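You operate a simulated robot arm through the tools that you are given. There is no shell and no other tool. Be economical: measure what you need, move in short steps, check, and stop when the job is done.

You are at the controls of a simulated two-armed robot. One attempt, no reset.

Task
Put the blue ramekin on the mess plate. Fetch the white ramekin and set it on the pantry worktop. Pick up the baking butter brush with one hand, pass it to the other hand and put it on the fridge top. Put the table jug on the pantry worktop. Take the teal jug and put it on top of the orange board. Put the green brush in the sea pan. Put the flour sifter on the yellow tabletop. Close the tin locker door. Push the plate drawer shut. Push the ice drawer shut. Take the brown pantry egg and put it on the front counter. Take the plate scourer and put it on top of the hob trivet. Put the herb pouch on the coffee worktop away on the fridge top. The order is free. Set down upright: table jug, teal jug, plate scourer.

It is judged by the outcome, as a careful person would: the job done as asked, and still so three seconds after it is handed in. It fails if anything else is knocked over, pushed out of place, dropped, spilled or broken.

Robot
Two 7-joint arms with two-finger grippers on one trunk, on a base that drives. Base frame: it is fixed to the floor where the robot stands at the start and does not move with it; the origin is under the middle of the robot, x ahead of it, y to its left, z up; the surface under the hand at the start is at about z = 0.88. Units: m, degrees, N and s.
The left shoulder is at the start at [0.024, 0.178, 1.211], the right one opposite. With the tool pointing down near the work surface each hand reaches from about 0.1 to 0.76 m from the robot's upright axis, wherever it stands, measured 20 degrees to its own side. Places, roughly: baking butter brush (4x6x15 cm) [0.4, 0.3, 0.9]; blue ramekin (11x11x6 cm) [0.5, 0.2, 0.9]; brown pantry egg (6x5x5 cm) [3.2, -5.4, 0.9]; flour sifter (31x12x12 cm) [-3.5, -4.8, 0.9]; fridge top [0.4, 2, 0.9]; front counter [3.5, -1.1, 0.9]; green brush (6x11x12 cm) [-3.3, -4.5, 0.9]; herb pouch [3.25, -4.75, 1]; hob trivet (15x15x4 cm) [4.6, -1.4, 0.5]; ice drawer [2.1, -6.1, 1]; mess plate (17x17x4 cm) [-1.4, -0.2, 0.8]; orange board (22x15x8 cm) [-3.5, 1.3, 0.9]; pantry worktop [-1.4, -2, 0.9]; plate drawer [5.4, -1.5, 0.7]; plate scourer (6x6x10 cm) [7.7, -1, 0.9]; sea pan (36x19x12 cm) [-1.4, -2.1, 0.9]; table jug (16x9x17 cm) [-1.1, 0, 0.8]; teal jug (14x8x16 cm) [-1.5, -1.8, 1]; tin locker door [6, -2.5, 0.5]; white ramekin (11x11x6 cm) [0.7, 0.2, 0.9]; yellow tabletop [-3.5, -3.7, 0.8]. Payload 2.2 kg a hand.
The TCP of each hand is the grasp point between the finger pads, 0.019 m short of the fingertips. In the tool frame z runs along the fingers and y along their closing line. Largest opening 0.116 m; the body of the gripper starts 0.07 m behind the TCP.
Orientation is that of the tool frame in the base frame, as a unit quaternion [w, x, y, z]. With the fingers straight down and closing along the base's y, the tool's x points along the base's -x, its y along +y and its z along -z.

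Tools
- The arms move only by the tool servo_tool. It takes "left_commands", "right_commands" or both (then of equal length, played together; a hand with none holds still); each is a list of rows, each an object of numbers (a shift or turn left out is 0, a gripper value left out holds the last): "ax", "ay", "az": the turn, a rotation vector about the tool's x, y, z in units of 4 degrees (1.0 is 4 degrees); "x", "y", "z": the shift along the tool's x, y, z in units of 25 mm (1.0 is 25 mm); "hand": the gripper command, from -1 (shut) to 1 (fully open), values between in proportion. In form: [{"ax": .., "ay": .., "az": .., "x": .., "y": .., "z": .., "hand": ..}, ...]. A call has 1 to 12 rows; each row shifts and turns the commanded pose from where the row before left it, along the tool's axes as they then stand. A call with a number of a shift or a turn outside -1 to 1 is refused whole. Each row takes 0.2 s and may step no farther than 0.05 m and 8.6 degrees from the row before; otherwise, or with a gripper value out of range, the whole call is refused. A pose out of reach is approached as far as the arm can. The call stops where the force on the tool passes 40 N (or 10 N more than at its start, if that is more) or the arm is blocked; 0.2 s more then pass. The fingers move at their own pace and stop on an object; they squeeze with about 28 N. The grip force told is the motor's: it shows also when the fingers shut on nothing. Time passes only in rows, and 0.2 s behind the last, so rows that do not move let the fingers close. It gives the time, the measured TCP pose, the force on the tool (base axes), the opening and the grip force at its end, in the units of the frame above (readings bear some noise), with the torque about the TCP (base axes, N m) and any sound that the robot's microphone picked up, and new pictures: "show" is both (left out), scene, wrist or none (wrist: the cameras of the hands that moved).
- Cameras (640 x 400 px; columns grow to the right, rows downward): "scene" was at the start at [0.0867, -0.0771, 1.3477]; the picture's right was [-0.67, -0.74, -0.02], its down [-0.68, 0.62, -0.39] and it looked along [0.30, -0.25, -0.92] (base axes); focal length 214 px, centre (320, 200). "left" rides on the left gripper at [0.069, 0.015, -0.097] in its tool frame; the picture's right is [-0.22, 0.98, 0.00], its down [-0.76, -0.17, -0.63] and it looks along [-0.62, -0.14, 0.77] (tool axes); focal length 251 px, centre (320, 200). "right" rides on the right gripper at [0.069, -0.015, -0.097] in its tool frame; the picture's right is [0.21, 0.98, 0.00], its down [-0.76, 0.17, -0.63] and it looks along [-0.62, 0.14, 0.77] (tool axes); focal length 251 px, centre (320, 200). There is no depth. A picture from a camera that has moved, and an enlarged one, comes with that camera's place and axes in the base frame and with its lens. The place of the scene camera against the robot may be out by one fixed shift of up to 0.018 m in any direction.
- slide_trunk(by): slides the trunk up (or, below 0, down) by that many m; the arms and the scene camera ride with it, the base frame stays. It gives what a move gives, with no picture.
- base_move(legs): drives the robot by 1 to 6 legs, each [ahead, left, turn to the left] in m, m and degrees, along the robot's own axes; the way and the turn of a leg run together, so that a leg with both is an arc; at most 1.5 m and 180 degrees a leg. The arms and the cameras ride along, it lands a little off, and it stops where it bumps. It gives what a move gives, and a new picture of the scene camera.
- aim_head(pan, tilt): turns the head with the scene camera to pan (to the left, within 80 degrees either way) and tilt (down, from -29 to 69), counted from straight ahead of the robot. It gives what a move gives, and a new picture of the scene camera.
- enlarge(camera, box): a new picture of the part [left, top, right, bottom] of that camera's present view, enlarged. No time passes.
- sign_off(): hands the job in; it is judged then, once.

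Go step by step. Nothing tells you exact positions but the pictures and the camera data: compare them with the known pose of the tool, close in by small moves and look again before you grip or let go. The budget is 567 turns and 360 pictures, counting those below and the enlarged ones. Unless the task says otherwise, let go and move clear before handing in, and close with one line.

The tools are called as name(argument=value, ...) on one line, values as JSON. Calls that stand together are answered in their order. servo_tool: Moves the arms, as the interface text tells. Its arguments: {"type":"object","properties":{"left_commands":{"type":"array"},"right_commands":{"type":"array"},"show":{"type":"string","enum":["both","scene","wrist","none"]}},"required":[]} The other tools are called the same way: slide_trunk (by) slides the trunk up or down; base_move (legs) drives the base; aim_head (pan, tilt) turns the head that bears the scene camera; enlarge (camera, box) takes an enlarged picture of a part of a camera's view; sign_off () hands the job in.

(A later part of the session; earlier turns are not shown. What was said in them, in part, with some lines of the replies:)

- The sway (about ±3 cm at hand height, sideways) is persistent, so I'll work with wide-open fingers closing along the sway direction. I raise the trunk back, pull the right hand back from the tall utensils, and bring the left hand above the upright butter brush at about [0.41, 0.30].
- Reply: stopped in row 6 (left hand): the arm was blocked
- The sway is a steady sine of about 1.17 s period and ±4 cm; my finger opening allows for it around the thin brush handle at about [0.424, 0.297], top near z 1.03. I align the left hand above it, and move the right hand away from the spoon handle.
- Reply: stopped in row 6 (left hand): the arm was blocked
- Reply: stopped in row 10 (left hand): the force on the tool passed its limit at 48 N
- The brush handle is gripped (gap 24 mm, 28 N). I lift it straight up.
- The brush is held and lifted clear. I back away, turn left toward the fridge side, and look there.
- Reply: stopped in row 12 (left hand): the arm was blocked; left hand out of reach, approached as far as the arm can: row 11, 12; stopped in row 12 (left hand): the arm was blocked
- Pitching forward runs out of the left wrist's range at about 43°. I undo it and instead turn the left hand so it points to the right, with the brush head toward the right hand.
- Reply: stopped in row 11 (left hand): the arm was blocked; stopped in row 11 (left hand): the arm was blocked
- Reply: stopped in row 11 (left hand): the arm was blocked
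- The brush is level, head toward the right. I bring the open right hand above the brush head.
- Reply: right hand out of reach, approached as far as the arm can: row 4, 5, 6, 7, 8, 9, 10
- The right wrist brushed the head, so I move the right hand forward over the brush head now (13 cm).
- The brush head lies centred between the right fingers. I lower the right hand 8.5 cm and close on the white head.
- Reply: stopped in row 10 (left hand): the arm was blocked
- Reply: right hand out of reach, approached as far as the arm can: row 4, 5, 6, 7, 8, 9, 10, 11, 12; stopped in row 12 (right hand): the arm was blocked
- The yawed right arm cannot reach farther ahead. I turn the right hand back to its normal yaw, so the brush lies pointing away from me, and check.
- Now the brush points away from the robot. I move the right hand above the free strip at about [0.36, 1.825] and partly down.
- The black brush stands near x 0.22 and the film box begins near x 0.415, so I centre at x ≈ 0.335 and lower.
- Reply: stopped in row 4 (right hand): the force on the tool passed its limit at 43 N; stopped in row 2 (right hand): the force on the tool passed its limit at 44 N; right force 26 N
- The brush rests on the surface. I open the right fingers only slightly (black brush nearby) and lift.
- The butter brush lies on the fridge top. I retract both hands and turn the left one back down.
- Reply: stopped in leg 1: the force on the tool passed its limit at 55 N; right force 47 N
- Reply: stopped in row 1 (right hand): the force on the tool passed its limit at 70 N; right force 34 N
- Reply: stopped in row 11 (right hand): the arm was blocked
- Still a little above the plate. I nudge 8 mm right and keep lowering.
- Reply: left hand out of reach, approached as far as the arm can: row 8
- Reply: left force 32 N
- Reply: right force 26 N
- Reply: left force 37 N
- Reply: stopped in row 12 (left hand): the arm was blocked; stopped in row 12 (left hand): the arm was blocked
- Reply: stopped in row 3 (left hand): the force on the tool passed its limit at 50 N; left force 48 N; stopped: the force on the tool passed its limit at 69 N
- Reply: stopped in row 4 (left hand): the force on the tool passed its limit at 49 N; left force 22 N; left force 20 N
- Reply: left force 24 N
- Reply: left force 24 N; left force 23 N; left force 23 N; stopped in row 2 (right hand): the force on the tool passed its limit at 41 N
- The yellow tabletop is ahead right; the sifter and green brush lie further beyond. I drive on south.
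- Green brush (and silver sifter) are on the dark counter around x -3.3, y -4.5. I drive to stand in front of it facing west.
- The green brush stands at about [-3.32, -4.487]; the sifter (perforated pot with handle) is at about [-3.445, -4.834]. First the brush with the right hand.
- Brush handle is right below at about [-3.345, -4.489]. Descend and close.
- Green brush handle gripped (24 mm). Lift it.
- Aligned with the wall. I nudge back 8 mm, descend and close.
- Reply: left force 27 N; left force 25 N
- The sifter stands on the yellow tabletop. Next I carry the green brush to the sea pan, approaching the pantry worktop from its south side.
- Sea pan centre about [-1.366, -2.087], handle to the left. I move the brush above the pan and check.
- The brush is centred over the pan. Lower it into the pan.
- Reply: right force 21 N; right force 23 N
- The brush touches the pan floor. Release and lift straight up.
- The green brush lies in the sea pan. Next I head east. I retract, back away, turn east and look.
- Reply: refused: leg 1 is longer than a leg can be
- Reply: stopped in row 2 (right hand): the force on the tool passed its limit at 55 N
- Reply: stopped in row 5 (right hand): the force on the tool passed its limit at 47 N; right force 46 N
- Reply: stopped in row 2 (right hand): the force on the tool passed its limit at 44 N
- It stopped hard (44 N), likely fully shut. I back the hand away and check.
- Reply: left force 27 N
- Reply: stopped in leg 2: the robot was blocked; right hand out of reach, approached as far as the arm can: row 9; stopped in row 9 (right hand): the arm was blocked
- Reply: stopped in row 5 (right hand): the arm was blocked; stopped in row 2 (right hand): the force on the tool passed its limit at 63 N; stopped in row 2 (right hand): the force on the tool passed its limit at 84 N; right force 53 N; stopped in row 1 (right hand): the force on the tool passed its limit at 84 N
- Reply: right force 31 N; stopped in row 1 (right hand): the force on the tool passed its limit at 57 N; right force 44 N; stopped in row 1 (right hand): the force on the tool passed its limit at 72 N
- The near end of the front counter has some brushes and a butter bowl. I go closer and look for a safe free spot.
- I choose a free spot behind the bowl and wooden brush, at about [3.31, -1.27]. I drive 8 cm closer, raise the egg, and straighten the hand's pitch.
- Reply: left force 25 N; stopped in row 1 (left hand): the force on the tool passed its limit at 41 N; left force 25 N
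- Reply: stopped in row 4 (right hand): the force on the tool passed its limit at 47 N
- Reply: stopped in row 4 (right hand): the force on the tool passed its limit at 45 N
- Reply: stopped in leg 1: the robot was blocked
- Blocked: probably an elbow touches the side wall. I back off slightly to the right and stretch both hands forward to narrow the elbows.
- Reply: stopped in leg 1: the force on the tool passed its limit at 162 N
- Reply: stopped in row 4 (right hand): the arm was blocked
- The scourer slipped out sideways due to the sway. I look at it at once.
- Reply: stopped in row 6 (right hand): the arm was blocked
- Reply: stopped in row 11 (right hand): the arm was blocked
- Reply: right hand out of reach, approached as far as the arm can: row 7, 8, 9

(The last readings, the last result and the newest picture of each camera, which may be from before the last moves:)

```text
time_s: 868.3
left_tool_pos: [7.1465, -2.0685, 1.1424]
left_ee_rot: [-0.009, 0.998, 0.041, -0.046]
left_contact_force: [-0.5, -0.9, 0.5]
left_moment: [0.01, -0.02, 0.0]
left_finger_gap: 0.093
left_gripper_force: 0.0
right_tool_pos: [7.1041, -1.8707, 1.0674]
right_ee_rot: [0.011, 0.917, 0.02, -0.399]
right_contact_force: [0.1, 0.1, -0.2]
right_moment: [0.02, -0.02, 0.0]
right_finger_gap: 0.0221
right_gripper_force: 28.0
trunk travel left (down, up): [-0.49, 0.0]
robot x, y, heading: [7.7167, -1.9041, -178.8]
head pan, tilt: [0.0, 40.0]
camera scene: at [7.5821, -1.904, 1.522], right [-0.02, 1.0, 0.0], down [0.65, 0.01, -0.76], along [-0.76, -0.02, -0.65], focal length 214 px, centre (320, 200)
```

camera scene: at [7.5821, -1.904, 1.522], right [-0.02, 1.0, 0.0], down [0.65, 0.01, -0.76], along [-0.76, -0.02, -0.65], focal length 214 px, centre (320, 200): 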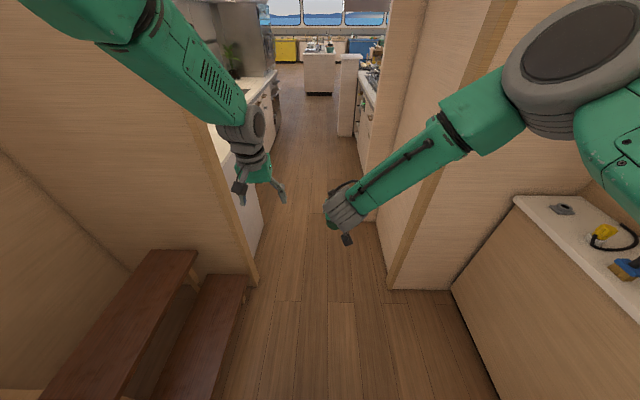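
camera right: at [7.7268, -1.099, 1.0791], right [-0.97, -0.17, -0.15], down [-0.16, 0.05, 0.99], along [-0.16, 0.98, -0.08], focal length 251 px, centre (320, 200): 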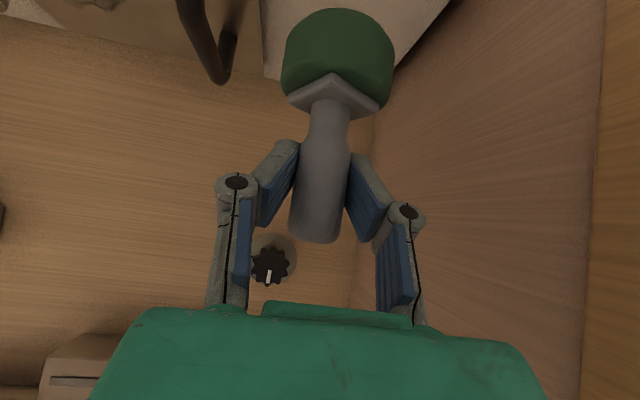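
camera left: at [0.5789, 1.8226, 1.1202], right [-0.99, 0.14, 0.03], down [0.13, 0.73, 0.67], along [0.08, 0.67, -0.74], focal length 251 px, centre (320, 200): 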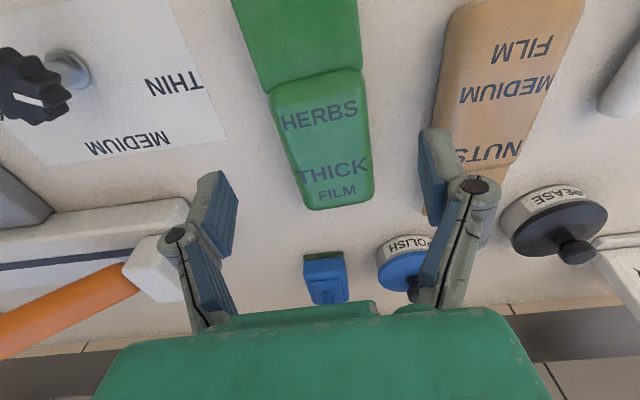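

base_move(legs=[[1.2, 0.0, 0], [0.9, 0.08, 0]])

```text
time_s: 878.7
left_tool_pos: [5.0612, -2.1695, 1.144]
left_ee_rot: [-0.009, 0.998, 0.035, -0.046]
left_contact_force: [-0.9, -0.9, 0.5]
left_moment: [-0.02, -0.01, 0.04]
left_finger_gap: 0.0929
left_gripper_force: 0.1
right_tool_pos: [5.0207, -1.9716, 1.0692]
right_ee_rot: [0.009, 0.916, 0.015, -0.4]
right_contact_force: [0.1, -0.7, -0.8]
right_moment: [0.02, -0.01, 0.02]
right_finger_gap: 0.0225
right_gripper_force: 28.1
trunk travel left (down, up): [-0.49, 0.0]
robot x, y, heading: [5.6302, -2.0111, -179.7]
head pan, tilt: [0.0, 40.0]
camera scene: at [5.4979, -2.0112, 1.5221], right [-0.01, 1.0, 0.0], down [0.65, 0.0, -0.76], along [-0.76, -0.01, -0.65], focal length 214 px, centre (320, 200)
```

scene: 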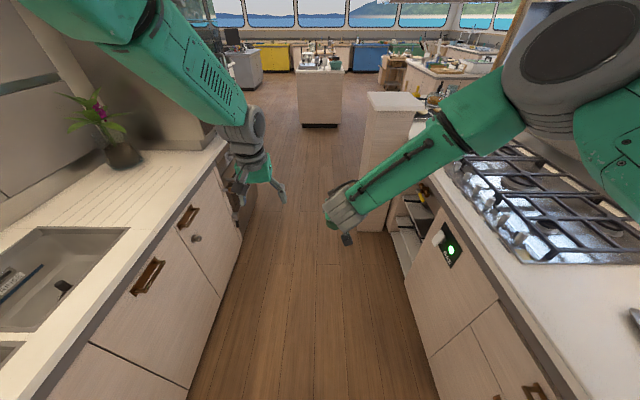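

I retract the hands for a tight turn, drive to x ≈ 4.65 and face the cubby under the hob.

servo_tool(left_commands=[{"x": 0.6}, {"x": 0.8}, {"x": 0.8}, {"x": 0.8}, {"x": 0.8}, {"x": 0.8}, {"x": 0.8}, {"x": 0.8}, {"x": 0.6}], right_commands=[{"x": 0.4, "z": -0.4}, {"x": 0.6, "z": -0.64}, {"x": 0.6, "z": -0.64}, {"x": 0.6, "z": -0.64}, {"x": 0.6, "z": -0.64}, {"x": 0.6, "z": -0.64}, {"x": 0.6, "z": -0.64}, {"x": 0.6, "z": -0.64}, {"x": 0.4, "z": -0.4}], show="none")

base_move(legs=[[0.97, 0.06, 0], [0, 0, -90]])

aim_head(pan=0, tilt=55)

```text
time_s: 880.7
left_tool_pos: [5.2338, -2.1591, 1.1301]
left_ee_rot: [-0.009, 0.998, 0.036, -0.049]
left_contact_force: [0.4, 0.4, -0.6]
left_moment: [-0.02, 0.03, 0.02]
left_finger_gap: 0.0929
left_gripper_force: 0.1
right_tool_pos: [5.2044, -1.9667, 1.0675]
right_ee_rot: [0.01, 0.916, 0.016, -0.402]
right_contact_force: [0.0, -0.9, 0.1]
right_moment: [0.02, 0.0, 0.01]
right_finger_gap: 0.0223
right_gripper_force: 27.8
trunk travel left (down, up): [-0.49, 0.0]
robot x, y, heading: [5.6271, -2.0162, -179.6]
head pan, tilt: [0.0, 40.0]
```

```text
time_s: 889.6
left_tool_pos: [4.5144, -1.6837, 1.1308]
left_ee_rot: [-0.04, 0.727, -0.684, -0.027]
left_contact_force: [-0.8, -0.5, -0.9]
left_moment: [0.01, -0.02, 0.02]
left_finger_gap: 0.0927
left_gripper_force: 0.1
right_tool_pos: [4.7058, -1.657, 1.067]
right_ee_rot: [-0.28, 0.655, -0.64, -0.289]
right_contact_force: [0.1, -0.2, -0.3]
right_moment: [-0.01, 0.01, 0.03]
right_finger_gap: 0.0224
right_gripper_force: 28.1
trunk travel left (down, up): [-0.49, 0.0]
robot x, y, heading: [4.6545, -2.08, 89.6]
head pan, tilt: [0.0, 40.0]
camera scene: at [4.654, -1.9467, 1.5222], right [1.0, 0.0, 0.0], down [0.0, -0.65, -0.76], along [0.0, 0.76, -0.65], focal length 214 px, centre (320, 200)
```

scene: 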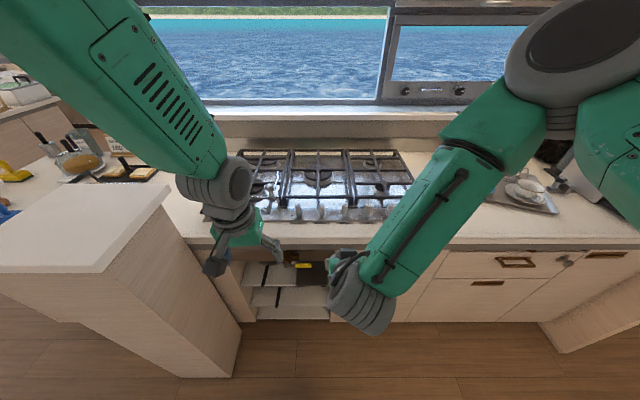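

```text
time_s: 890.4
left_tool_pos: [4.5154, -1.6872, 1.1316]
left_ee_rot: [-0.041, 0.727, -0.685, -0.029]
left_contact_force: [0.0, 0.3, -0.9]
left_moment: [0.01, -0.02, -0.03]
left_finger_gap: 0.0925
left_gripper_force: 0.0
right_tool_pos: [4.7068, -1.6582, 1.0678]
right_ee_rot: [-0.279, 0.655, -0.639, -0.29]
right_contact_force: [-0.5, -0.4, -0.7]
right_moment: [0.0, 0.01, 0.01]
right_finger_gap: 0.0222
right_gripper_force: 28.1
trunk travel left (down, up): [-0.49, 0.0]
robot x, y, heading: [4.654, -2.0793, 90.0]
head pan, tilt: [0.0, 55.0]
camera scene: at [4.6543, -1.9598, 1.5016], right [1.0, 0.0, 0.0], down [0.0, -0.82, -0.57], along [0.0, 0.57, -0.82], focal length 214 px, centre (320, 200)
```

scene: 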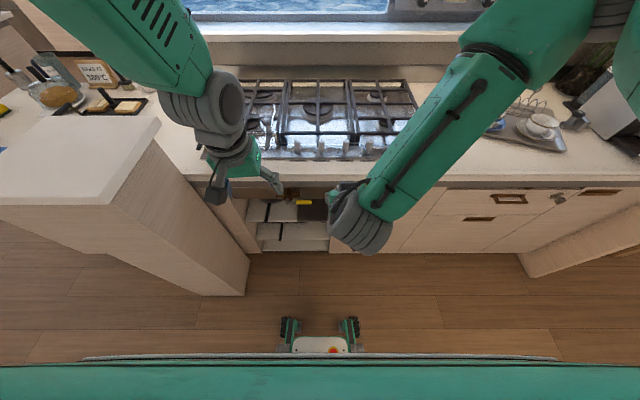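

The cubby is low, below the hob. I lower the trunk 0.3 m to see into it.

slide_trunk(by=-0.3)

aim_head(pan=5, tilt=52)

enlarge(camera="left", box=[0, 0, 640, 400])

```text
time_s: 893.4
left_tool_pos: [4.515, -1.687, 0.8313]
left_ee_rot: [-0.042, 0.727, -0.685, -0.029]
left_contact_force: [0.3, 0.6, -0.1]
left_moment: [0.0, -0.01, 0.01]
left_finger_gap: 0.0929
left_gripper_force: 0.0
right_tool_pos: [4.707, -1.6584, 0.7673]
right_ee_rot: [-0.279, 0.655, -0.639, -0.29]
right_contact_force: [0.0, 0.5, -0.7]
right_moment: [0.01, 0.0, -0.02]
right_finger_gap: 0.0221
right_gripper_force: 28.1
trunk travel left (down, up): [-0.19, 0.3]
robot x, y, heading: [4.654, -2.0791, 89.9]
head pan, tilt: [0.0, 55.0]
```

```text
time_s: 894.1
left_tool_pos: [4.5146, -1.687, 0.8306]
left_ee_rot: [-0.041, 0.727, -0.684, -0.028]
left_contact_force: [0.0, -0.1, 0.0]
left_moment: [0.02, -0.02, 0.0]
left_finger_gap: 0.0927
left_gripper_force: 0.0
right_tool_pos: [4.7077, -1.6584, 0.7695]
right_ee_rot: [-0.279, 0.655, -0.639, -0.29]
right_contact_force: [0.8, 0.0, 0.1]
right_moment: [-0.01, 0.02, 0.03]
right_finger_gap: 0.022
right_gripper_force: 28.4
trunk travel left (down, up): [-0.19, 0.3]
robot x, y, heading: [4.6515, -2.079, 89.9]
head pan, tilt: [5.0, 52.0]
camera scene: at [4.6478, -1.9581, 1.2054], right [1.0, 0.08, 0.0], down [0.07, -0.79, -0.61], along [-0.05, 0.61, -0.79], focal length 214 px, centre (320, 200)
```

scene: 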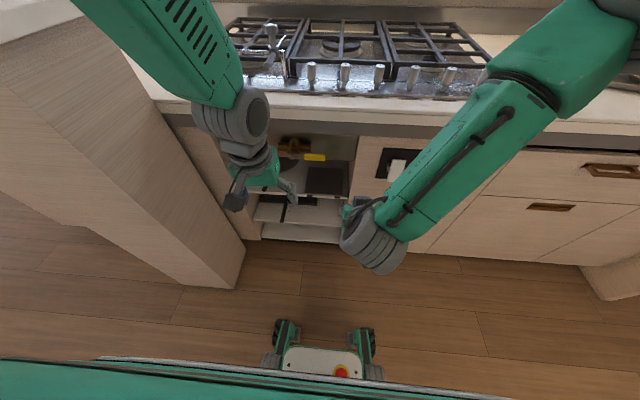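

```text
1.00 times, centred on (320, 200) of left (not enlarged: the box is as wide or as high as the picture)
camera zoom: at [4.5022, -1.7666, 0.9208], right [-0.99, 0.16, 0.0], down [0.11, 0.7, 0.71], along [0.11, 0.7, -0.71], focal length 251 px, centre (320, 200)
```

zoom: 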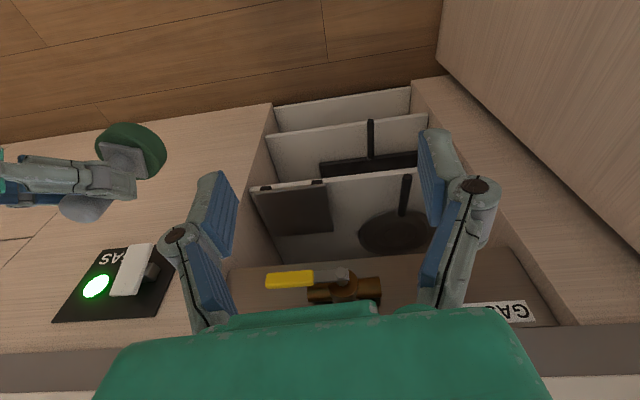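

I can see the square grey hob trivet on the top shelf at about [4.633, -1.34], top ≈ 0.52. I move the left hand back and bring the scourer down in front of the opening.

servo_tool(left_commands=[{"x": 0.6, "y": 0.3}, {"x": 0.6, "y": 0.3}, {"x": 0.6, "y": 0.3}, {"x": 0.6, "y": 0.3}, {"x": 0.6, "y": 0.3}, {"x": 0.6, "y": 0.3}, {"x": 0.4, "y": 0.2}, {"x": 0.2}], right_commands=[{"x": 0.27, "y": 0.2, "z": 0.5}, {"x": 0.27, "y": 0.35, "z": 0.66}, {"x": 0.27, "y": 0.4, "z": 0.66}, {"x": 0.27, "y": 0.4, "z": 0.66}, {"x": 0.27, "y": 0.4, "z": 0.66}, {"x": 0.27, "y": 0.4, "z": 0.66}, {"x": 0.27, "y": 0.4, "z": 0.66}, {"x": 0.27, "y": 0.4, "z": 0.66}], show="both")

```text
time_s: 895.9
left_tool_pos: [4.4761, -1.7821, 0.8195]
left_ee_rot: [-0.04, 0.727, -0.684, -0.028]
left_contact_force: [0.6, -0.1, -0.4]
left_moment: [0.02, 0.01, -0.01]
left_finger_gap: 0.0929
left_gripper_force: 0.1
left hand out of reach, approached as far as the arm can: row 7, 8
right_tool_pos: [4.6312, -1.6034, 0.6425]
right_ee_rot: [-0.28, 0.655, -0.64, -0.289]
right_contact_force: [0.7, 0.0, -1.3]
right_moment: [-0.01, 0.03, 0.02]
right_finger_gap: 0.0222
right_gripper_force: 28.6
trunk travel left (down, up): [-0.19, 0.3]
robot x, y, heading: [4.6524, -2.0788, 89.7]
head pan, tilt: [5.0, 52.0]
camera scene: at [4.6465, -1.9582, 1.2054], right [1.0, 0.08, 0.0], down [0.07, -0.79, -0.61], along [-0.05, 0.61, -0.79], focal length 214 px, centre (320, 200)
camera right: at [4.6486, -1.7211, 0.6569], right [-0.97, -0.17, -0.15], down [-0.16, 0.04, 0.99], along [-0.16, 0.98, -0.07], focal length 251 px, centre (320, 200)
camera left: at [4.4623, -1.8612, 0.9083], right [-0.99, 0.16, 0.0], down [0.11, 0.7, 0.71], along [0.11, 0.7, -0.71], focal length 251 px, centre (320, 200)
```

scene: 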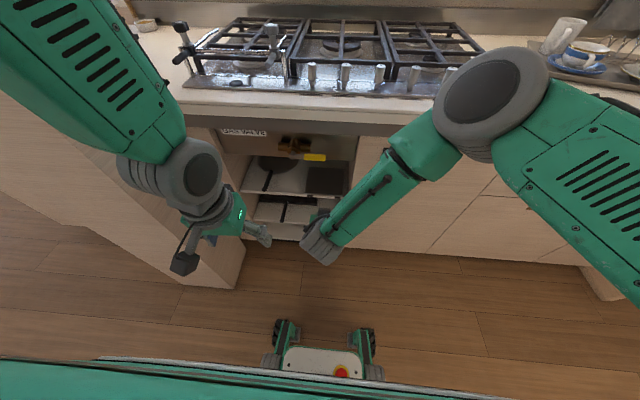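
right: 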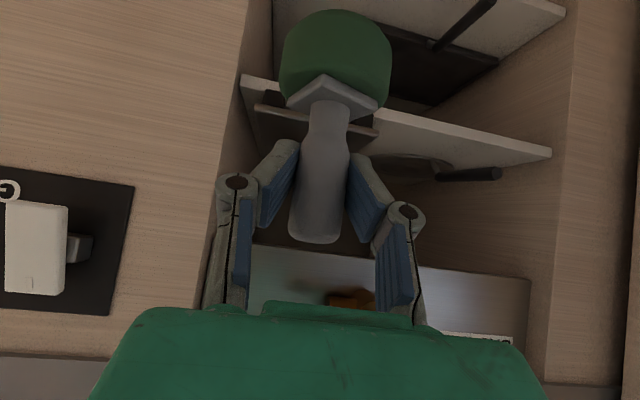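
left: 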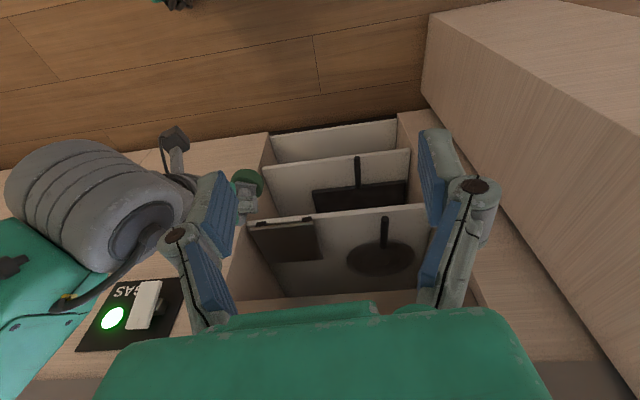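

Geometry is clear: shelf ≈ 0.505, trivet plate top ≈ 0.54, centre about [4.618, -1.34]. I advance the base 0.12 m, then reach in.

base_move(legs=[[0.12, 0, 0]])

servo_tool(right_commands=[{"x": -0.4, "z": 0.42, "y": 0.1}, {"x": -0.5, "z": 0.53, "y": 0.1}, {"x": -0.5, "z": 0.53, "y": 0.1}, {"x": -0.5, "z": 0.53, "y": 0.1}], show="both")

```text
time_s: 897.1
left_tool_pos: [4.4762, -1.6609, 0.8182]
left_ee_rot: [-0.04, 0.726, -0.686, -0.027]
left_contact_force: [-0.3, 0.4, -0.5]
left_moment: [0.0, -0.02, -0.03]
left_finger_gap: 0.0928
left_gripper_force: 0.1
right_tool_pos: [4.6305, -1.4822, 0.6419]
right_ee_rot: [-0.28, 0.655, -0.64, -0.288]
right_contact_force: [0.2, 0.1, -0.8]
right_moment: [0.01, 0.0, -0.01]
right_finger_gap: 0.022
right_gripper_force: 28.1
trunk travel left (down, up): [-0.19, 0.3]
robot x, y, heading: [4.6516, -1.9571, 89.8]
head pan, tilt: [5.0, 52.0]
camera scene: at [4.6472, -1.8375, 1.2053], right [1.0, 0.08, 0.0], down [0.07, -0.79, -0.61], along [-0.05, 0.61, -0.79], focal length 214 px, centre (320, 200)
```

scene: 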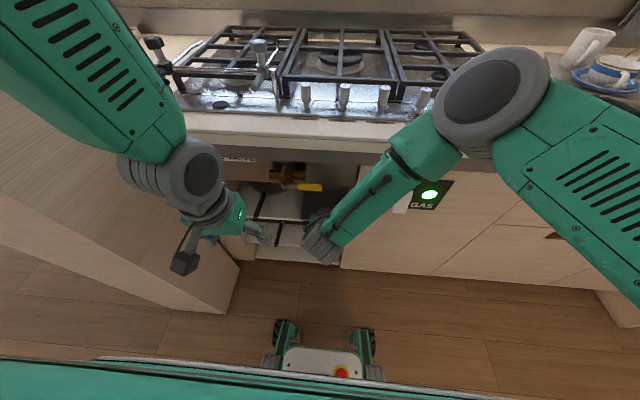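

```text
time_s: 898.2
left_tool_pos: [4.4771, -1.6666, 0.8193]
left_ee_rot: [-0.041, 0.727, -0.685, -0.029]
left_contact_force: [-0.2, 0.2, -0.3]
left_moment: [-0.02, 0.03, 0.01]
left_finger_gap: 0.093
left_gripper_force: 0.0
right_tool_pos: [4.6182, -1.4265, 0.6415]
right_ee_rot: [-0.275, 0.659, -0.638, -0.287]
right_contact_force: [1.1, -5.0, -1.6]
right_moment: [0.65, 0.11, 0.04]
right_finger_gap: 0.0225
right_gripper_force: 27.8
trunk travel left (down, up): [-0.19, 0.3]
robot x, y, heading: [4.6558, -1.9591, 89.7]
head pan, tilt: [5.0, 52.0]
stopped in row 4 (right hand): the force on the tool passed its limit at 41 N (the readings are from after the stop); the commanded pose is now the measured one
camera scene: at [4.6482, -1.839, 1.2054], right [1.0, 0.08, 0.0], down [0.07, -0.79, -0.61], along [-0.05, 0.61, -0.79], focal length 214 px, centre (320, 200)
camera right: at [4.6375, -1.5446, 0.6572], right [-0.97, -0.18, -0.15], down [-0.17, 0.05, 0.98], along [-0.17, 0.98, -0.08], focal length 251 px, centre (320, 200)
```

scene: 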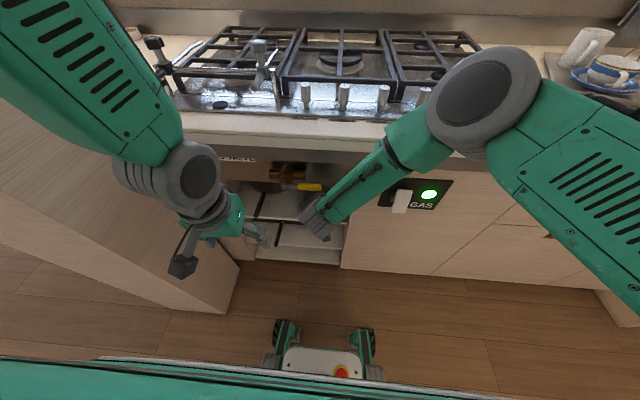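
right: 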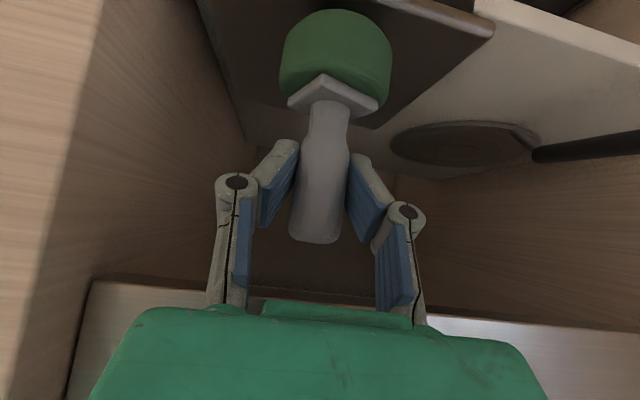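

The upper part of the hand met the lintel above the opening (z ≈ 0.77). A flatter hand fits: I back off 2 cm, pitch 13° more, and reach in again.

servo_tool(right_commands=[{"x": 0.3, "z": -0.35}, {"x": 0.3, "z": -0.35}, {"ay": -0.85}, {"ay": -0.85}, {"ay": -0.85}, {"ay": -0.85}, {"x": -0.25, "z": 0.45}, {"x": -0.25, "z": 0.45}, {"x": -0.25, "z": 0.45}, {"x": -0.25, "z": 0.45}], show="wrist")

```text
time_s: 900.4
left_tool_pos: [4.477, -1.6662, 0.8202]
left_ee_rot: [-0.042, 0.727, -0.685, -0.029]
left_contact_force: [0.5, -0.9, 0.4]
left_moment: [-0.01, -0.01, 0.0]
left_finger_gap: 0.0927
left_gripper_force: 0.1
right_tool_pos: [4.6165, -1.3986, 0.6419]
right_ee_rot: [-0.35, 0.621, -0.601, -0.363]
right_contact_force: [0.5, 0.6, -0.7]
right_moment: [-0.01, -0.01, -0.02]
right_finger_gap: 0.0222
right_gripper_force: 28.5
trunk travel left (down, up): [-0.19, 0.3]
robot x, y, heading: [4.6556, -1.9583, 89.6]
head pan, tilt: [5.0, 52.0]
camera right: at [4.6358, -1.5163, 0.6295], right [-0.97, -0.14, -0.19], down [-0.16, -0.18, 0.97], along [-0.17, 0.97, 0.16], focal length 251 px, centre (320, 200)
```

right: 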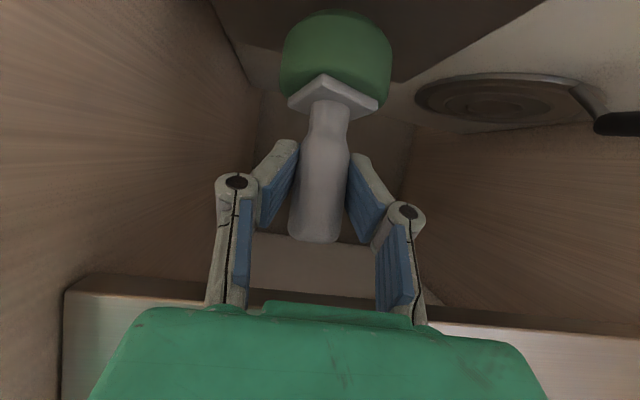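

No contact now. Continue 4 cm further in, then lower gently onto the trivet.

servo_tool(right_commands=[{"x": -0.25, "z": 0.43}, {"x": -0.25, "z": 0.43}, {"x": -0.2, "z": 0.35}, {"x": 0.2, "z": 0.12}, {"x": 0.15, "z": 0.09}], show="wrist")

```text
time_s: 901.6
left_tool_pos: [4.4757, -1.6672, 0.82]
left_ee_rot: [-0.042, 0.727, -0.685, -0.029]
left_contact_force: [-0.1, -0.5, 0.0]
left_moment: [0.02, 0.02, 0.01]
left_finger_gap: 0.0927
left_gripper_force: 0.0
right_tool_pos: [4.6167, -1.3608, 0.632]
right_ee_rot: [-0.349, 0.621, -0.601, -0.362]
right_contact_force: [-0.3, -2.3, 0.6]
right_moment: [0.09, 0.0, 0.02]
right_finger_gap: 0.0222
right_gripper_force: 27.8
trunk travel left (down, up): [-0.19, 0.3]
robot x, y, heading: [4.6525, -1.9607, 89.8]
head pan, tilt: [5.0, 52.0]
camera right: at [4.635, -1.4799, 0.6199], right [-0.97, -0.14, -0.19], down [-0.16, -0.18, 0.97], along [-0.17, 0.97, 0.16], focal length 251 px, centre (320, 200)
```

right: 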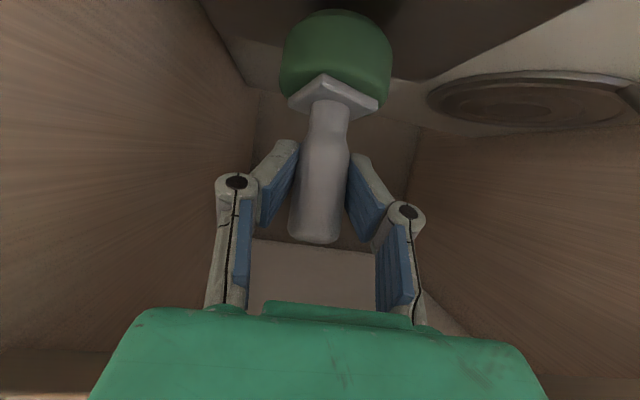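

servo_tool(right_commands=[{"x": 0.1, "z": 0.06}, {"x": 0.1, "z": 0.06}, {"x": 0.1, "z": 0.06}], show="none")

servo_tool(right_commands=[{"x": 0.1, "z": 0.06}, {"x": 0.1, "z": 0.06}, {"x": 0.1, "z": 0.06}], show="wrist")

```text
time_s: 902.4
left_tool_pos: [4.4754, -1.6683, 0.8217]
left_ee_rot: [-0.044, 0.726, -0.685, -0.03]
left_contact_force: [0.1, 0.7, 0.0]
left_moment: [-0.01, -0.02, 0.01]
left_finger_gap: 0.0928
left_gripper_force: 0.0
right_tool_pos: [4.6144, -1.3608, 0.6284]
right_ee_rot: [-0.353, 0.618, -0.599, -0.367]
right_contact_force: [-3.9, -3.6, 33.3]
right_moment: [0.38, 0.03, -0.04]
right_finger_gap: 0.0223
right_gripper_force: 28.0
trunk travel left (down, up): [-0.19, 0.3]
robot x, y, heading: [4.6526, -1.9616, 89.8]
head pan, tilt: [5.0, 52.0]
```

```text
time_s: 902.8
left_tool_pos: [4.4768, -1.6681, 0.8212]
left_ee_rot: [-0.043, 0.726, -0.685, -0.03]
left_contact_force: [-0.5, -0.9, -0.9]
left_moment: [0.04, -0.04, 0.02]
left_finger_gap: 0.0929
left_gripper_force: 0.1
right_tool_pos: [4.6135, -1.36, 0.6289]
right_ee_rot: [-0.354, 0.618, -0.597, -0.369]
right_contact_force: [-0.9, -17.6, 18.4]
right_moment: [1.24, -0.73, -0.48]
right_finger_gap: 0.0223
right_gripper_force: 27.6
trunk travel left (down, up): [-0.19, 0.3]
robot x, y, heading: [4.6549, -1.965, 90.0]
head pan, tilt: [5.0, 52.0]
stopped in row 2 (right hand): the force on the tool passed its limit at 45 N (the readings are from after the stop); the commanded pose is now the measured one
camera right: at [4.633, -1.4782, 0.6139], right [-0.97, -0.14, -0.18], down [-0.16, -0.2, 0.97], along [-0.17, 0.97, 0.17], focal length 251 px, centre (320, 200)
```

right: 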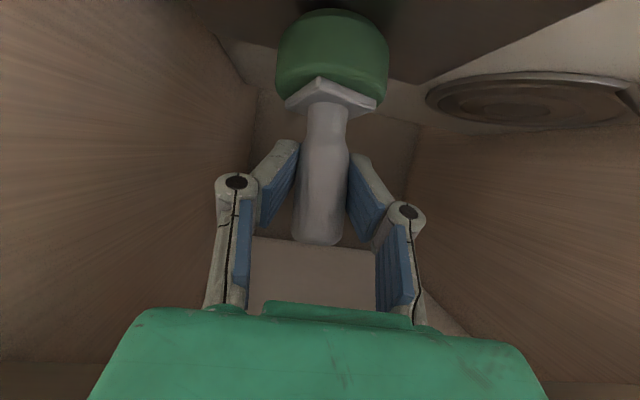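

The base is in contact with the trivet. I ease off slightly and release step by step so it settles upright.

servo_tool(right_commands=[{"x": -0.1, "z": -0.06}, {"hand": -0.66}, {"hand": -0.64}, {"hand": -0.63}, {"hand": -0.62}, {"hand": -0.6}, {"hand": -0.6}], show="wrist")

```text
time_s: 904.4
left_tool_pos: [4.4761, -1.6675, 0.8217]
left_ee_rot: [-0.042, 0.726, -0.685, -0.03]
left_contact_force: [-0.3, -0.4, -0.4]
left_moment: [0.01, 0.02, 0.03]
left_finger_gap: 0.093
left_gripper_force: 0.0
right_tool_pos: [4.6142, -1.3619, 0.6276]
right_ee_rot: [-0.352, 0.619, -0.599, -0.367]
right_contact_force: [-0.3, -25.2, -3.2]
right_moment: [2.18, 0.07, -0.48]
right_finger_gap: 0.0236
right_gripper_force: 0.1
trunk travel left (down, up): [-0.19, 0.3]
robot x, y, heading: [4.6572, -1.9603, 89.4]
head pan, tilt: [5.0, 52.0]
camera right: at [4.6328, -1.4789, 0.6145], right [-0.97, -0.14, -0.18], down [-0.16, -0.19, 0.97], along [-0.17, 0.97, 0.17], focal length 251 px, centre (320, 200)
```

right: 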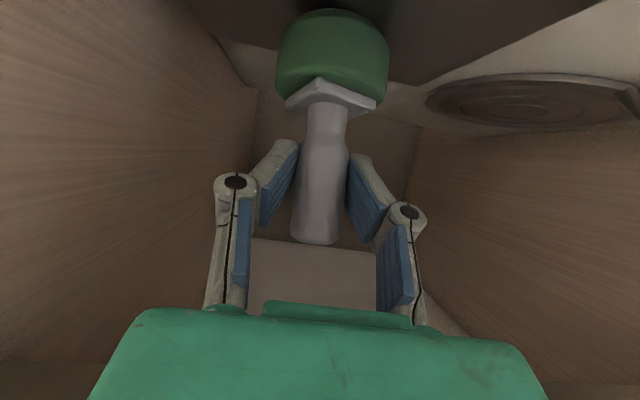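

Released. I open wider and draw the hand straight back out.

servo_tool(right_commands=[{"hand": -0.4}, {"hand": -0.2}, {"hand": -0.1}, {"x": 0.15, "z": -0.26}, {"x": 0.25, "z": -0.43}, {"x": 0.3, "z": -0.52}, {"x": 0.35, "z": -0.6}, {"x": 0.35, "z": -0.6}, {"x": 0.35, "z": -0.6}], show="wrist")

```text
time_s: 906.4
left_tool_pos: [4.4759, -1.6662, 0.8193]
left_ee_rot: [-0.043, 0.726, -0.685, -0.03]
left_contact_force: [0.2, 0.9, -0.4]
left_moment: [0.01, -0.02, -0.02]
left_finger_gap: 0.0927
left_gripper_force: 0.0
right_tool_pos: [4.6163, -1.4469, 0.6267]
right_ee_rot: [-0.353, 0.618, -0.599, -0.367]
right_contact_force: [-0.1, -0.2, -0.5]
right_moment: [0.03, 0.01, 0.01]
right_finger_gap: 0.0526
right_gripper_force: 0.2
trunk travel left (down, up): [-0.19, 0.3]
robot x, y, heading: [4.6565, -1.9621, 89.6]
head pan, tilt: [5.0, 52.0]
camera right: at [4.636, -1.5644, 0.6124], right [-0.97, -0.14, -0.18], down [-0.16, -0.2, 0.97], along [-0.17, 0.97, 0.17], focal length 251 px, centre (320, 200)
```

right: 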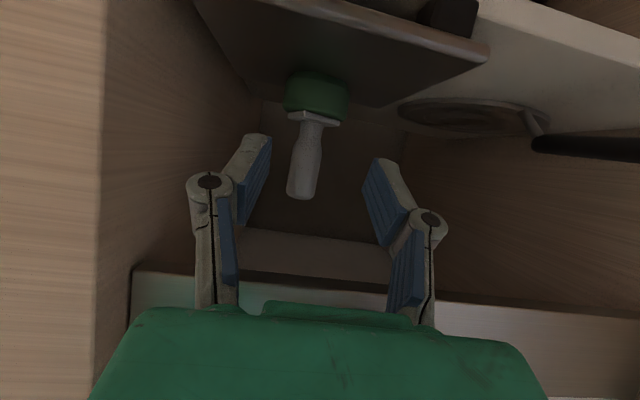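

The scourer stands upright on the trivet. I withdraw the hand completely.

servo_tool(right_commands=[{"x": 0.4, "z": -0.7}, {"x": 0.5, "z": -0.85}, {"x": 0.5, "z": -0.85}, {"x": 0.5, "z": -0.85}, {"x": 0.5, "z": -0.85}, {"x": 0.3, "z": -0.5}], show="none")

base_move(legs=[[-0.12, 0, 0]])

enlarge(camera="scene", box=[200, 100, 440, 280])

```text
time_s: 907.8
left_tool_pos: [4.476, -1.667, 0.8203]
left_ee_rot: [-0.042, 0.726, -0.686, -0.029]
left_contact_force: [-0.4, -0.6, 0.2]
left_moment: [0.02, -0.01, -0.04]
left_finger_gap: 0.0926
left_gripper_force: 0.2
right_tool_pos: [4.6226, -1.5807, 0.6241]
right_ee_rot: [-0.352, 0.618, -0.599, -0.368]
right_contact_force: [-0.4, 0.6, -0.1]
right_moment: [0.01, -0.03, 0.01]
right_finger_gap: 0.0527
right_gripper_force: 0.0
trunk travel left (down, up): [-0.19, 0.3]
robot x, y, heading: [4.6534, -1.9586, 89.5]
head pan, tilt: [5.0, 52.0]
```

```text
time_s: 909.1
left_tool_pos: [4.475, -1.7863, 0.8204]
left_ee_rot: [-0.043, 0.726, -0.685, -0.03]
left_contact_force: [0.0, -0.9, 0.1]
left_moment: [0.0, 0.03, 0.02]
left_finger_gap: 0.0928
left_gripper_force: 0.0
right_tool_pos: [4.6231, -1.6998, 0.625]
right_ee_rot: [-0.354, 0.617, -0.599, -0.368]
right_contact_force: [-0.4, -0.5, 0.5]
right_moment: [0.0, 0.0, 0.01]
right_finger_gap: 0.0521
right_gripper_force: 0.0
trunk travel left (down, up): [-0.19, 0.3]
robot x, y, heading: [4.6551, -2.0793, 89.9]
head pan, tilt: [5.0, 52.0]
camera scene: at [4.6465, -1.9599, 1.2056], right [1.0, 0.08, 0.0], down [0.07, -0.79, -0.61], along [-0.05, 0.61, -0.79], focal length 214 px, centre (320, 200)
```

scene: 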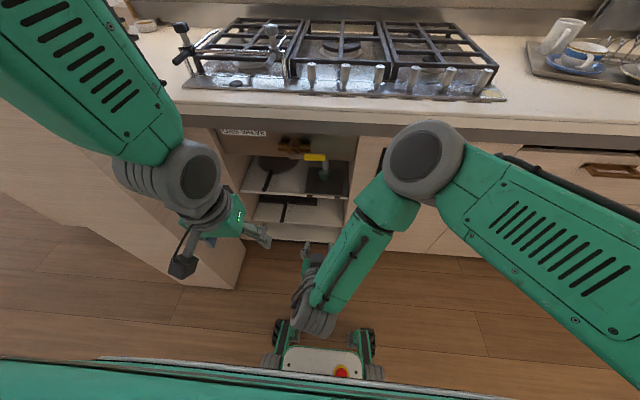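

```text
2.22 times, centred on (320, 190) of scene
camera zoom: at [4.6465, -1.9599, 1.2056], right [1.0, 0.08, 0.0], down [0.07, -0.79, -0.61], along [-0.05, 0.61, -0.79], focal length 477 px, centre (320, 222)
```

zoom: 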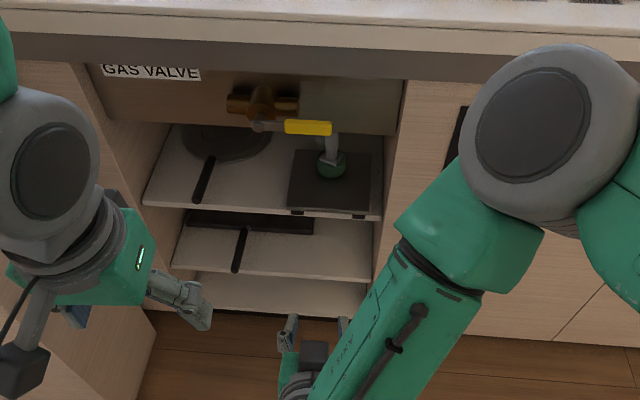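

Scourer stands upright on the trivet. I quickly verify that the plate drawer is still flush.

servo_tool(right_commands=[{"x": 0.4, "z": -0.5}, {"x": 0.4, "z": -0.5}, {"ay": 1}, {"ay": 1}, {"ay": 1}, {"ay": 1}, {"ay": 1}, {"ay": 1}], show="none")

aim_head(pan=-45, tilt=35)

```text
time_s: 910.9
left_tool_pos: [4.4753, -1.7873, 0.8218]
left_ee_rot: [-0.042, 0.727, -0.685, -0.03]
left_contact_force: [0.1, -0.2, 0.3]
left_moment: [-0.02, 0.03, 0.02]
left_finger_gap: 0.0928
left_gripper_force: 0.1
right_tool_pos: [4.6236, -1.7313, 0.6173]
right_ee_rot: [-0.22, 0.681, -0.659, -0.231]
right_contact_force: [0.2, -0.4, 0.8]
right_moment: [-0.02, -0.04, 0.02]
right_finger_gap: 0.0521
right_gripper_force: 0.1
trunk travel left (down, up): [-0.19, 0.3]
robot x, y, heading: [4.6512, -2.0791, 89.9]
head pan, tilt: [5.0, 52.0]
```

```text
time_s: 912.0
left_tool_pos: [4.4753, -1.7875, 0.8207]
left_ee_rot: [-0.044, 0.726, -0.686, -0.03]
left_contact_force: [0.3, -0.7, 0.6]
left_moment: [0.01, -0.02, 0.01]
left_finger_gap: 0.0927
left_gripper_force: 0.0
right_tool_pos: [4.6238, -1.7314, 0.6185]
right_ee_rot: [-0.221, 0.68, -0.659, -0.231]
right_contact_force: [-0.8, 0.9, -0.1]
right_moment: [0.01, 0.04, -0.01]
right_finger_gap: 0.0522
right_gripper_force: 0.0
trunk travel left (down, up): [-0.19, 0.3]
robot x, y, heading: [4.6526, -2.0765, 89.9]
head pan, tilt: [-45.0, 35.0]
camera scene: at [4.7155, -1.9713, 1.2299], right [0.7, -0.71, 0.0], down [-0.41, -0.41, -0.82], along [0.58, 0.58, -0.58], focal length 214 px, centre (320, 200)
```

scene: 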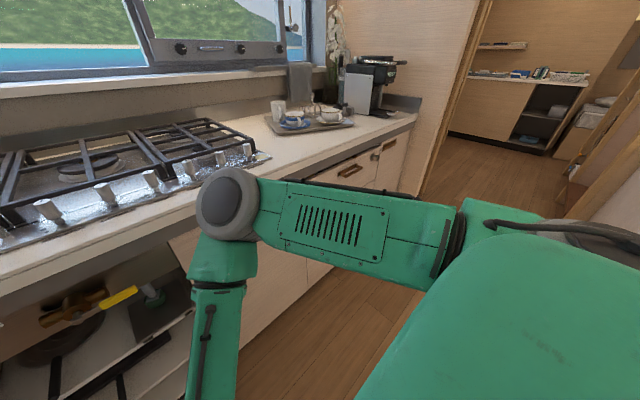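

enlarge(camera="scene", box=[290, 110, 430, 200])

```text
4.44 times, centred on (360, 155) of scene
camera zoom: at [4.7155, -1.9713, 1.2299], right [0.7, -0.71, 0.0], down [-0.41, -0.41, -0.82], along [0.58, 0.58, -0.58], focal length 953 px, centre (142, 400)
```

zoom: 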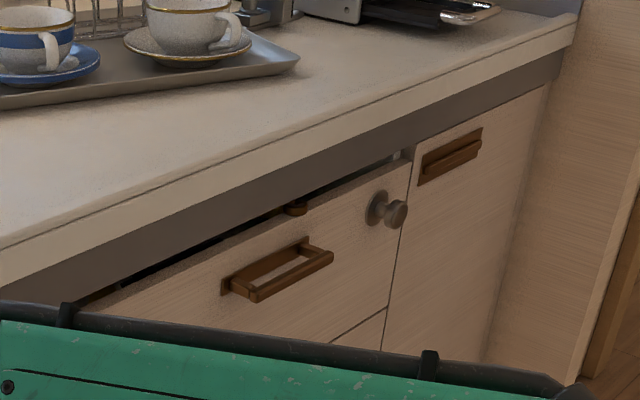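

The drawer is not fully flush — about 1–2 cm still protrudes (my hand had met the counter edge instead). I go back and push it again with a flatter hand.

servo_tool(right_commands=[{"ay": -1, "hand": -1}, {"ay": -1}, {"ay": -1}, {"ay": -1}, {"ay": -0.5, "z": -0.4}, {"z": -0.6, "x": -0.6}, {"z": -0.3, "x": -0.6}, {"x": -0.6}], show="none")

base_move(legs=[[0, 0, -90], [0.72, 0, 0], [0, 0, 90]])

aim_head(pan=0, tilt=52)

```text
time_s: 913.8
left_tool_pos: [4.4741, -1.7879, 0.8207]
left_ee_rot: [-0.043, 0.727, -0.685, -0.031]
left_contact_force: [0.5, -0.8, 0.4]
left_moment: [0.02, 0.01, -0.02]
left_finger_gap: 0.0926
left_gripper_force: 0.0
right_tool_pos: [4.6238, -1.7322, 0.673]
right_ee_rot: [-0.322, 0.636, -0.617, -0.334]
right_contact_force: [0.3, -0.2, 0.2]
right_moment: [0.0, -0.01, -0.02]
right_finger_gap: 0.0003
right_gripper_force: 28.0
trunk travel left (down, up): [-0.19, 0.3]
robot x, y, heading: [4.6508, -2.0784, 89.8]
head pan, tilt: [-45.0, 35.0]
```

```text
time_s: 925.4
left_tool_pos: [5.2137, -1.7771, 0.8207]
left_ee_rot: [-0.043, 0.72, -0.692, -0.03]
left_contact_force: [-0.3, 0.5, 0.1]
left_moment: [0.03, 0.0, 0.01]
left_finger_gap: 0.0924
left_gripper_force: 0.1
right_tool_pos: [5.36, -1.725, 0.6723]
right_ee_rot: [-0.324, 0.631, -0.621, -0.332]
right_contact_force: [-0.3, 0.4, -0.4]
right_moment: [0.02, -0.01, -0.03]
right_finger_gap: 0.0001
right_gripper_force: 28.3
trunk travel left (down, up): [-0.19, 0.3]
robot x, y, heading: [5.3868, -2.0706, 88.9]
head pan, tilt: [-45.0, 35.0]
camera scene: at [5.4492, -1.9656, 1.23], right [0.69, -0.72, 0.0], down [-0.41, -0.4, -0.82], along [0.59, 0.57, -0.57], focal length 214 px, centre (320, 200)
```

scene: 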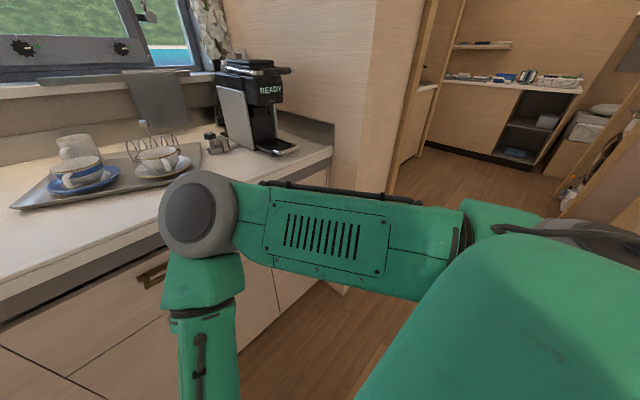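

```text
time_s: 926.5
left_tool_pos: [5.2124, -1.7803, 0.8211]
left_ee_rot: [-0.043, 0.72, -0.692, -0.03]
left_contact_force: [0.4, -0.1, 0.3]
left_moment: [0.0, -0.03, 0.01]
left_finger_gap: 0.0929
left_gripper_force: 0.1
right_tool_pos: [5.3615, -1.7253, 0.6733]
right_ee_rot: [-0.325, 0.63, -0.622, -0.332]
right_contact_force: [-0.2, -0.3, 0.3]
right_moment: [0.03, 0.01, 0.01]
right_finger_gap: 0.0001
right_gripper_force: 28.0
trunk travel left (down, up): [-0.19, 0.3]
robot x, y, heading: [5.3849, -2.0726, 88.7]
head pan, tilt: [0.0, 52.0]
camera scene: at [5.3872, -1.9516, 1.2055], right [1.0, -0.02, 0.0], down [-0.02, -0.79, -0.61], along [0.01, 0.61, -0.79], focal length 214 px, centre (320, 200)
```

scene: 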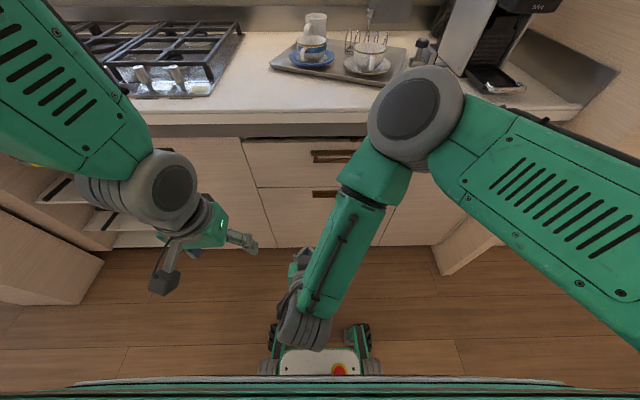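

servo_tool(right_commands=[{"y": -0.4, "x": -0.5, "z": 0.6}, {"y": -0.4, "x": -0.6, "z": 0.8}, {"y": -0.4, "x": -0.58, "z": 0.8}, {"y": -0.4, "x": -0.56, "z": 0.8}, {"y": -0.4, "x": -0.56, "z": 0.8}, {"y": -0.3, "x": -0.56, "z": 0.8}, {"x": -0.56, "z": 0.8}, {"x": -0.3, "z": 0.43}], show="none")

servo_tool(right_commands=[{"x": -0.2, "z": 0.29}, {"x": -0.2, "z": 0.29}, {"x": -0.2, "z": 0.29}, {"x": -0.2, "z": 0.29}, {"x": -0.2, "z": 0.29}, {"x": -0.2, "z": 0.29}, {"x": -0.2, "z": 0.29}, {"x": -0.2, "z": 0.29}], show="scene")

```text
time_s: 928.3
left_tool_pos: [5.2125, -1.7789, 0.8216]
left_ee_rot: [-0.043, 0.72, -0.691, -0.031]
left_contact_force: [-0.7, -0.2, 1.4]
left_moment: [-0.02, 0.0, 0.04]
left_finger_gap: 0.093
left_gripper_force: 0.2
right_tool_pos: [5.4167, -1.5436, 0.678]
right_ee_rot: [-0.325, 0.631, -0.622, -0.332]
right_contact_force: [0.3, 0.2, 0.6]
right_moment: [-0.01, 0.0, 0.03]
right_finger_gap: 0.0
right_gripper_force: 27.9
trunk travel left (down, up): [-0.19, 0.3]
robot x, y, heading: [5.388, -2.0744, 88.7]
head pan, tilt: [0.0, 52.0]
```

```text
time_s: 930.1
left_tool_pos: [5.2126, -1.7788, 0.8225]
left_ee_rot: [-0.044, 0.72, -0.692, -0.03]
left_contact_force: [0.1, 0.6, -0.1]
left_moment: [-0.01, -0.02, 0.03]
left_finger_gap: 0.0929
left_gripper_force: 0.1
right_tool_pos: [5.4131, -1.4746, 0.6782]
right_ee_rot: [-0.325, 0.631, -0.622, -0.332]
right_contact_force: [0.6, 0.1, 0.7]
right_moment: [0.0, -0.01, -0.01]
right_finger_gap: 0.0001
right_gripper_force: 27.8
trunk travel left (down, up): [-0.19, 0.3]
robot x, y, heading: [5.3862, -2.072, 88.9]
head pan, tilt: [0.0, 52.0]
camera scene: at [5.3878, -1.9506, 1.2054], right [1.0, -0.02, 0.0], down [-0.02, -0.79, -0.61], along [0.01, 0.61, -0.79], focal length 214 px, centre (320, 200)
```

scene: 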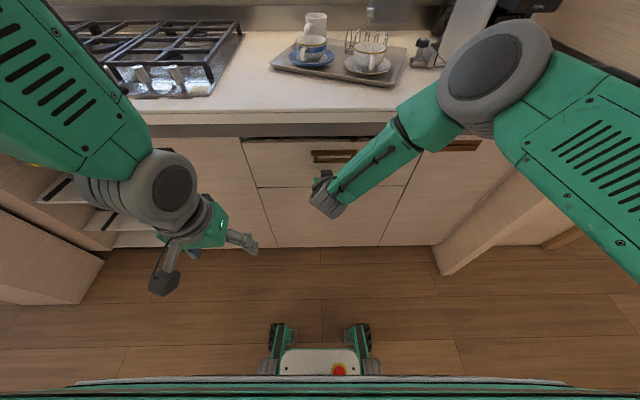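

servo_tool(right_commands=[{"x": -0.2, "z": 0.29}, {"x": -0.2, "z": 0.29}, {"x": -0.2, "z": 0.29}, {"x": -0.2, "z": 0.29}, {"x": -0.2, "z": 0.29}, {"x": -0.2, "z": 0.29}], show="none")

servo_tool(right_commands=[{"x": -0.2, "z": 0.29}, {"x": -0.2, "z": 0.29}, {"x": -0.2, "z": 0.29}], show="scene")

```text
time_s: 930.9
left_tool_pos: [5.2146, -1.7805, 0.8228]
left_ee_rot: [-0.044, 0.72, -0.692, -0.032]
left_contact_force: [-0.7, 0.6, -1.2]
left_moment: [-0.01, 0.02, -0.01]
left_finger_gap: 0.0927
left_gripper_force: 0.0
right_tool_pos: [5.4106, -1.4583, 0.6744]
right_ee_rot: [-0.318, 0.634, -0.623, -0.33]
right_contact_force: [3.9, -19.7, 8.8]
right_moment: [0.16, -0.01, -0.18]
right_finger_gap: 0.0061
right_gripper_force: 28.3
trunk travel left (down, up): [-0.19, 0.3]
robot x, y, heading: [5.3866, -2.077, 88.9]
head pan, tilt: [0.0, 52.0]
stopped in row 4 (right hand): the force on the tool passed its limit at 52 N (the readings are from after the stop); the commanded pose is now the measured one
```

```text
time_s: 931.3
left_tool_pos: [5.2148, -1.7815, 0.8228]
left_ee_rot: [-0.046, 0.72, -0.692, -0.032]
left_contact_force: [0.5, 0.0, -1.0]
left_moment: [-0.02, -0.01, 0.02]
left_finger_gap: 0.0928
left_gripper_force: 0.1
right_tool_pos: [5.412, -1.4579, 0.6708]
right_ee_rot: [-0.315, 0.637, -0.623, -0.327]
right_contact_force: [3.0, -14.9, 7.3]
right_moment: [0.07, -0.08, -0.16]
right_finger_gap: 0.0001
right_gripper_force: 29.0
trunk travel left (down, up): [-0.19, 0.3]
robot x, y, heading: [5.3875, -2.0765, 88.7]
head pan, tilt: [0.0, 52.0]
stopped in row 1 (right hand): the force on the tool passed its limit at 48 N (the readings are from after the stop); the commanded pose is now the measured one
camera scene: at [5.389, -1.9521, 1.2055], right [1.0, -0.02, 0.0], down [-0.02, -0.79, -0.61], along [0.01, 0.61, -0.79], focal length 214 px, centre (320, 200)
```

scene: 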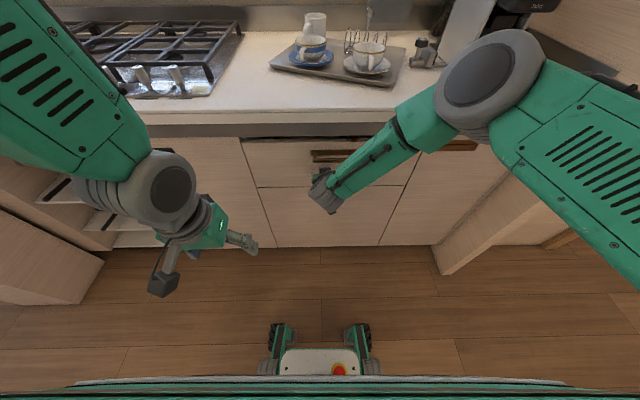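

enlarge(camera="scene", box=[220, 110, 420, 210])

```text
3.20 times, centred on (320, 160) of scene
camera zoom: at [5.389, -1.9521, 1.2055], right [1.0, -0.02, 0.0], down [-0.02, -0.79, -0.61], along [0.01, 0.61, -0.79], focal length 686 px, centre (320, 328)
```

zoom: 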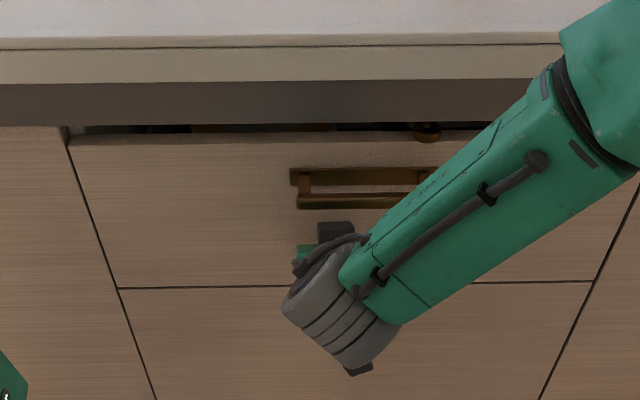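

The seams around the drawer are tight and it resists firmly (50 N), so it is fully shut; the slot above is just its lower top edge. I draw the hand clear and finish.

servo_tool(right_commands=[{"x": 0.4, "z": -0.6}, {"x": 0.5, "z": -0.8}, {"x": 0.5, "z": -0.8}, {"x": 0.5, "z": -0.8}, {"x": 0.5, "z": -0.8}, {"x": 0.5, "z": -0.8}, {"x": 0, "z": 0}], show="none")

enlarge(camera="scene", box=[220, 110, 480, 260])

```text
time_s: 932.9
left_tool_pos: [5.2145, -1.781, 0.8234]
left_ee_rot: [-0.047, 0.72, -0.692, -0.031]
left_contact_force: [0.5, -0.4, 0.3]
left_moment: [0.0, 0.02, 0.0]
left_finger_gap: 0.0929
left_gripper_force: 0.2
right_tool_pos: [5.4135, -1.5916, 0.6803]
right_ee_rot: [-0.317, 0.635, -0.623, -0.329]
right_contact_force: [-0.4, 0.0, 0.4]
right_moment: [0.04, -0.01, 0.0]
right_finger_gap: 0.0
right_gripper_force: 28.2
trunk travel left (down, up): [-0.19, 0.3]
robot x, y, heading: [5.3816, -2.0721, 88.7]
head pan, tilt: [0.0, 52.0]
```

```text
2.46 times, centred on (350, 185) of scene
camera zoom: at [5.3882, -1.9511, 1.2054], right [1.0, -0.02, 0.0], down [-0.02, -0.79, -0.61], along [0.01, 0.61, -0.79], focal length 528 px, centre (246, 237)
```

zoom: 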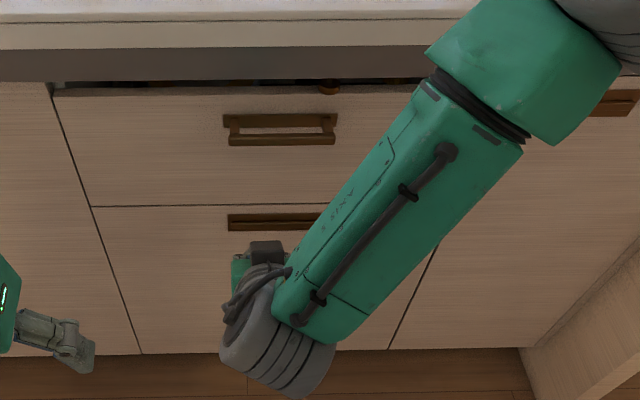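

The drawer front lines up with its neighbours, everything else is placed, and both hands are clear. I hand the job in.

sign_off()

```text
The job is handed in.
```

All thirteen tasks are done and the job is handed in. The plate scourer tipped over on its own counter while I was gripping it, but it now stands upright on the hob trivet. I judged the plate drawer and the ice drawer shut from a firm stop and the camera view.
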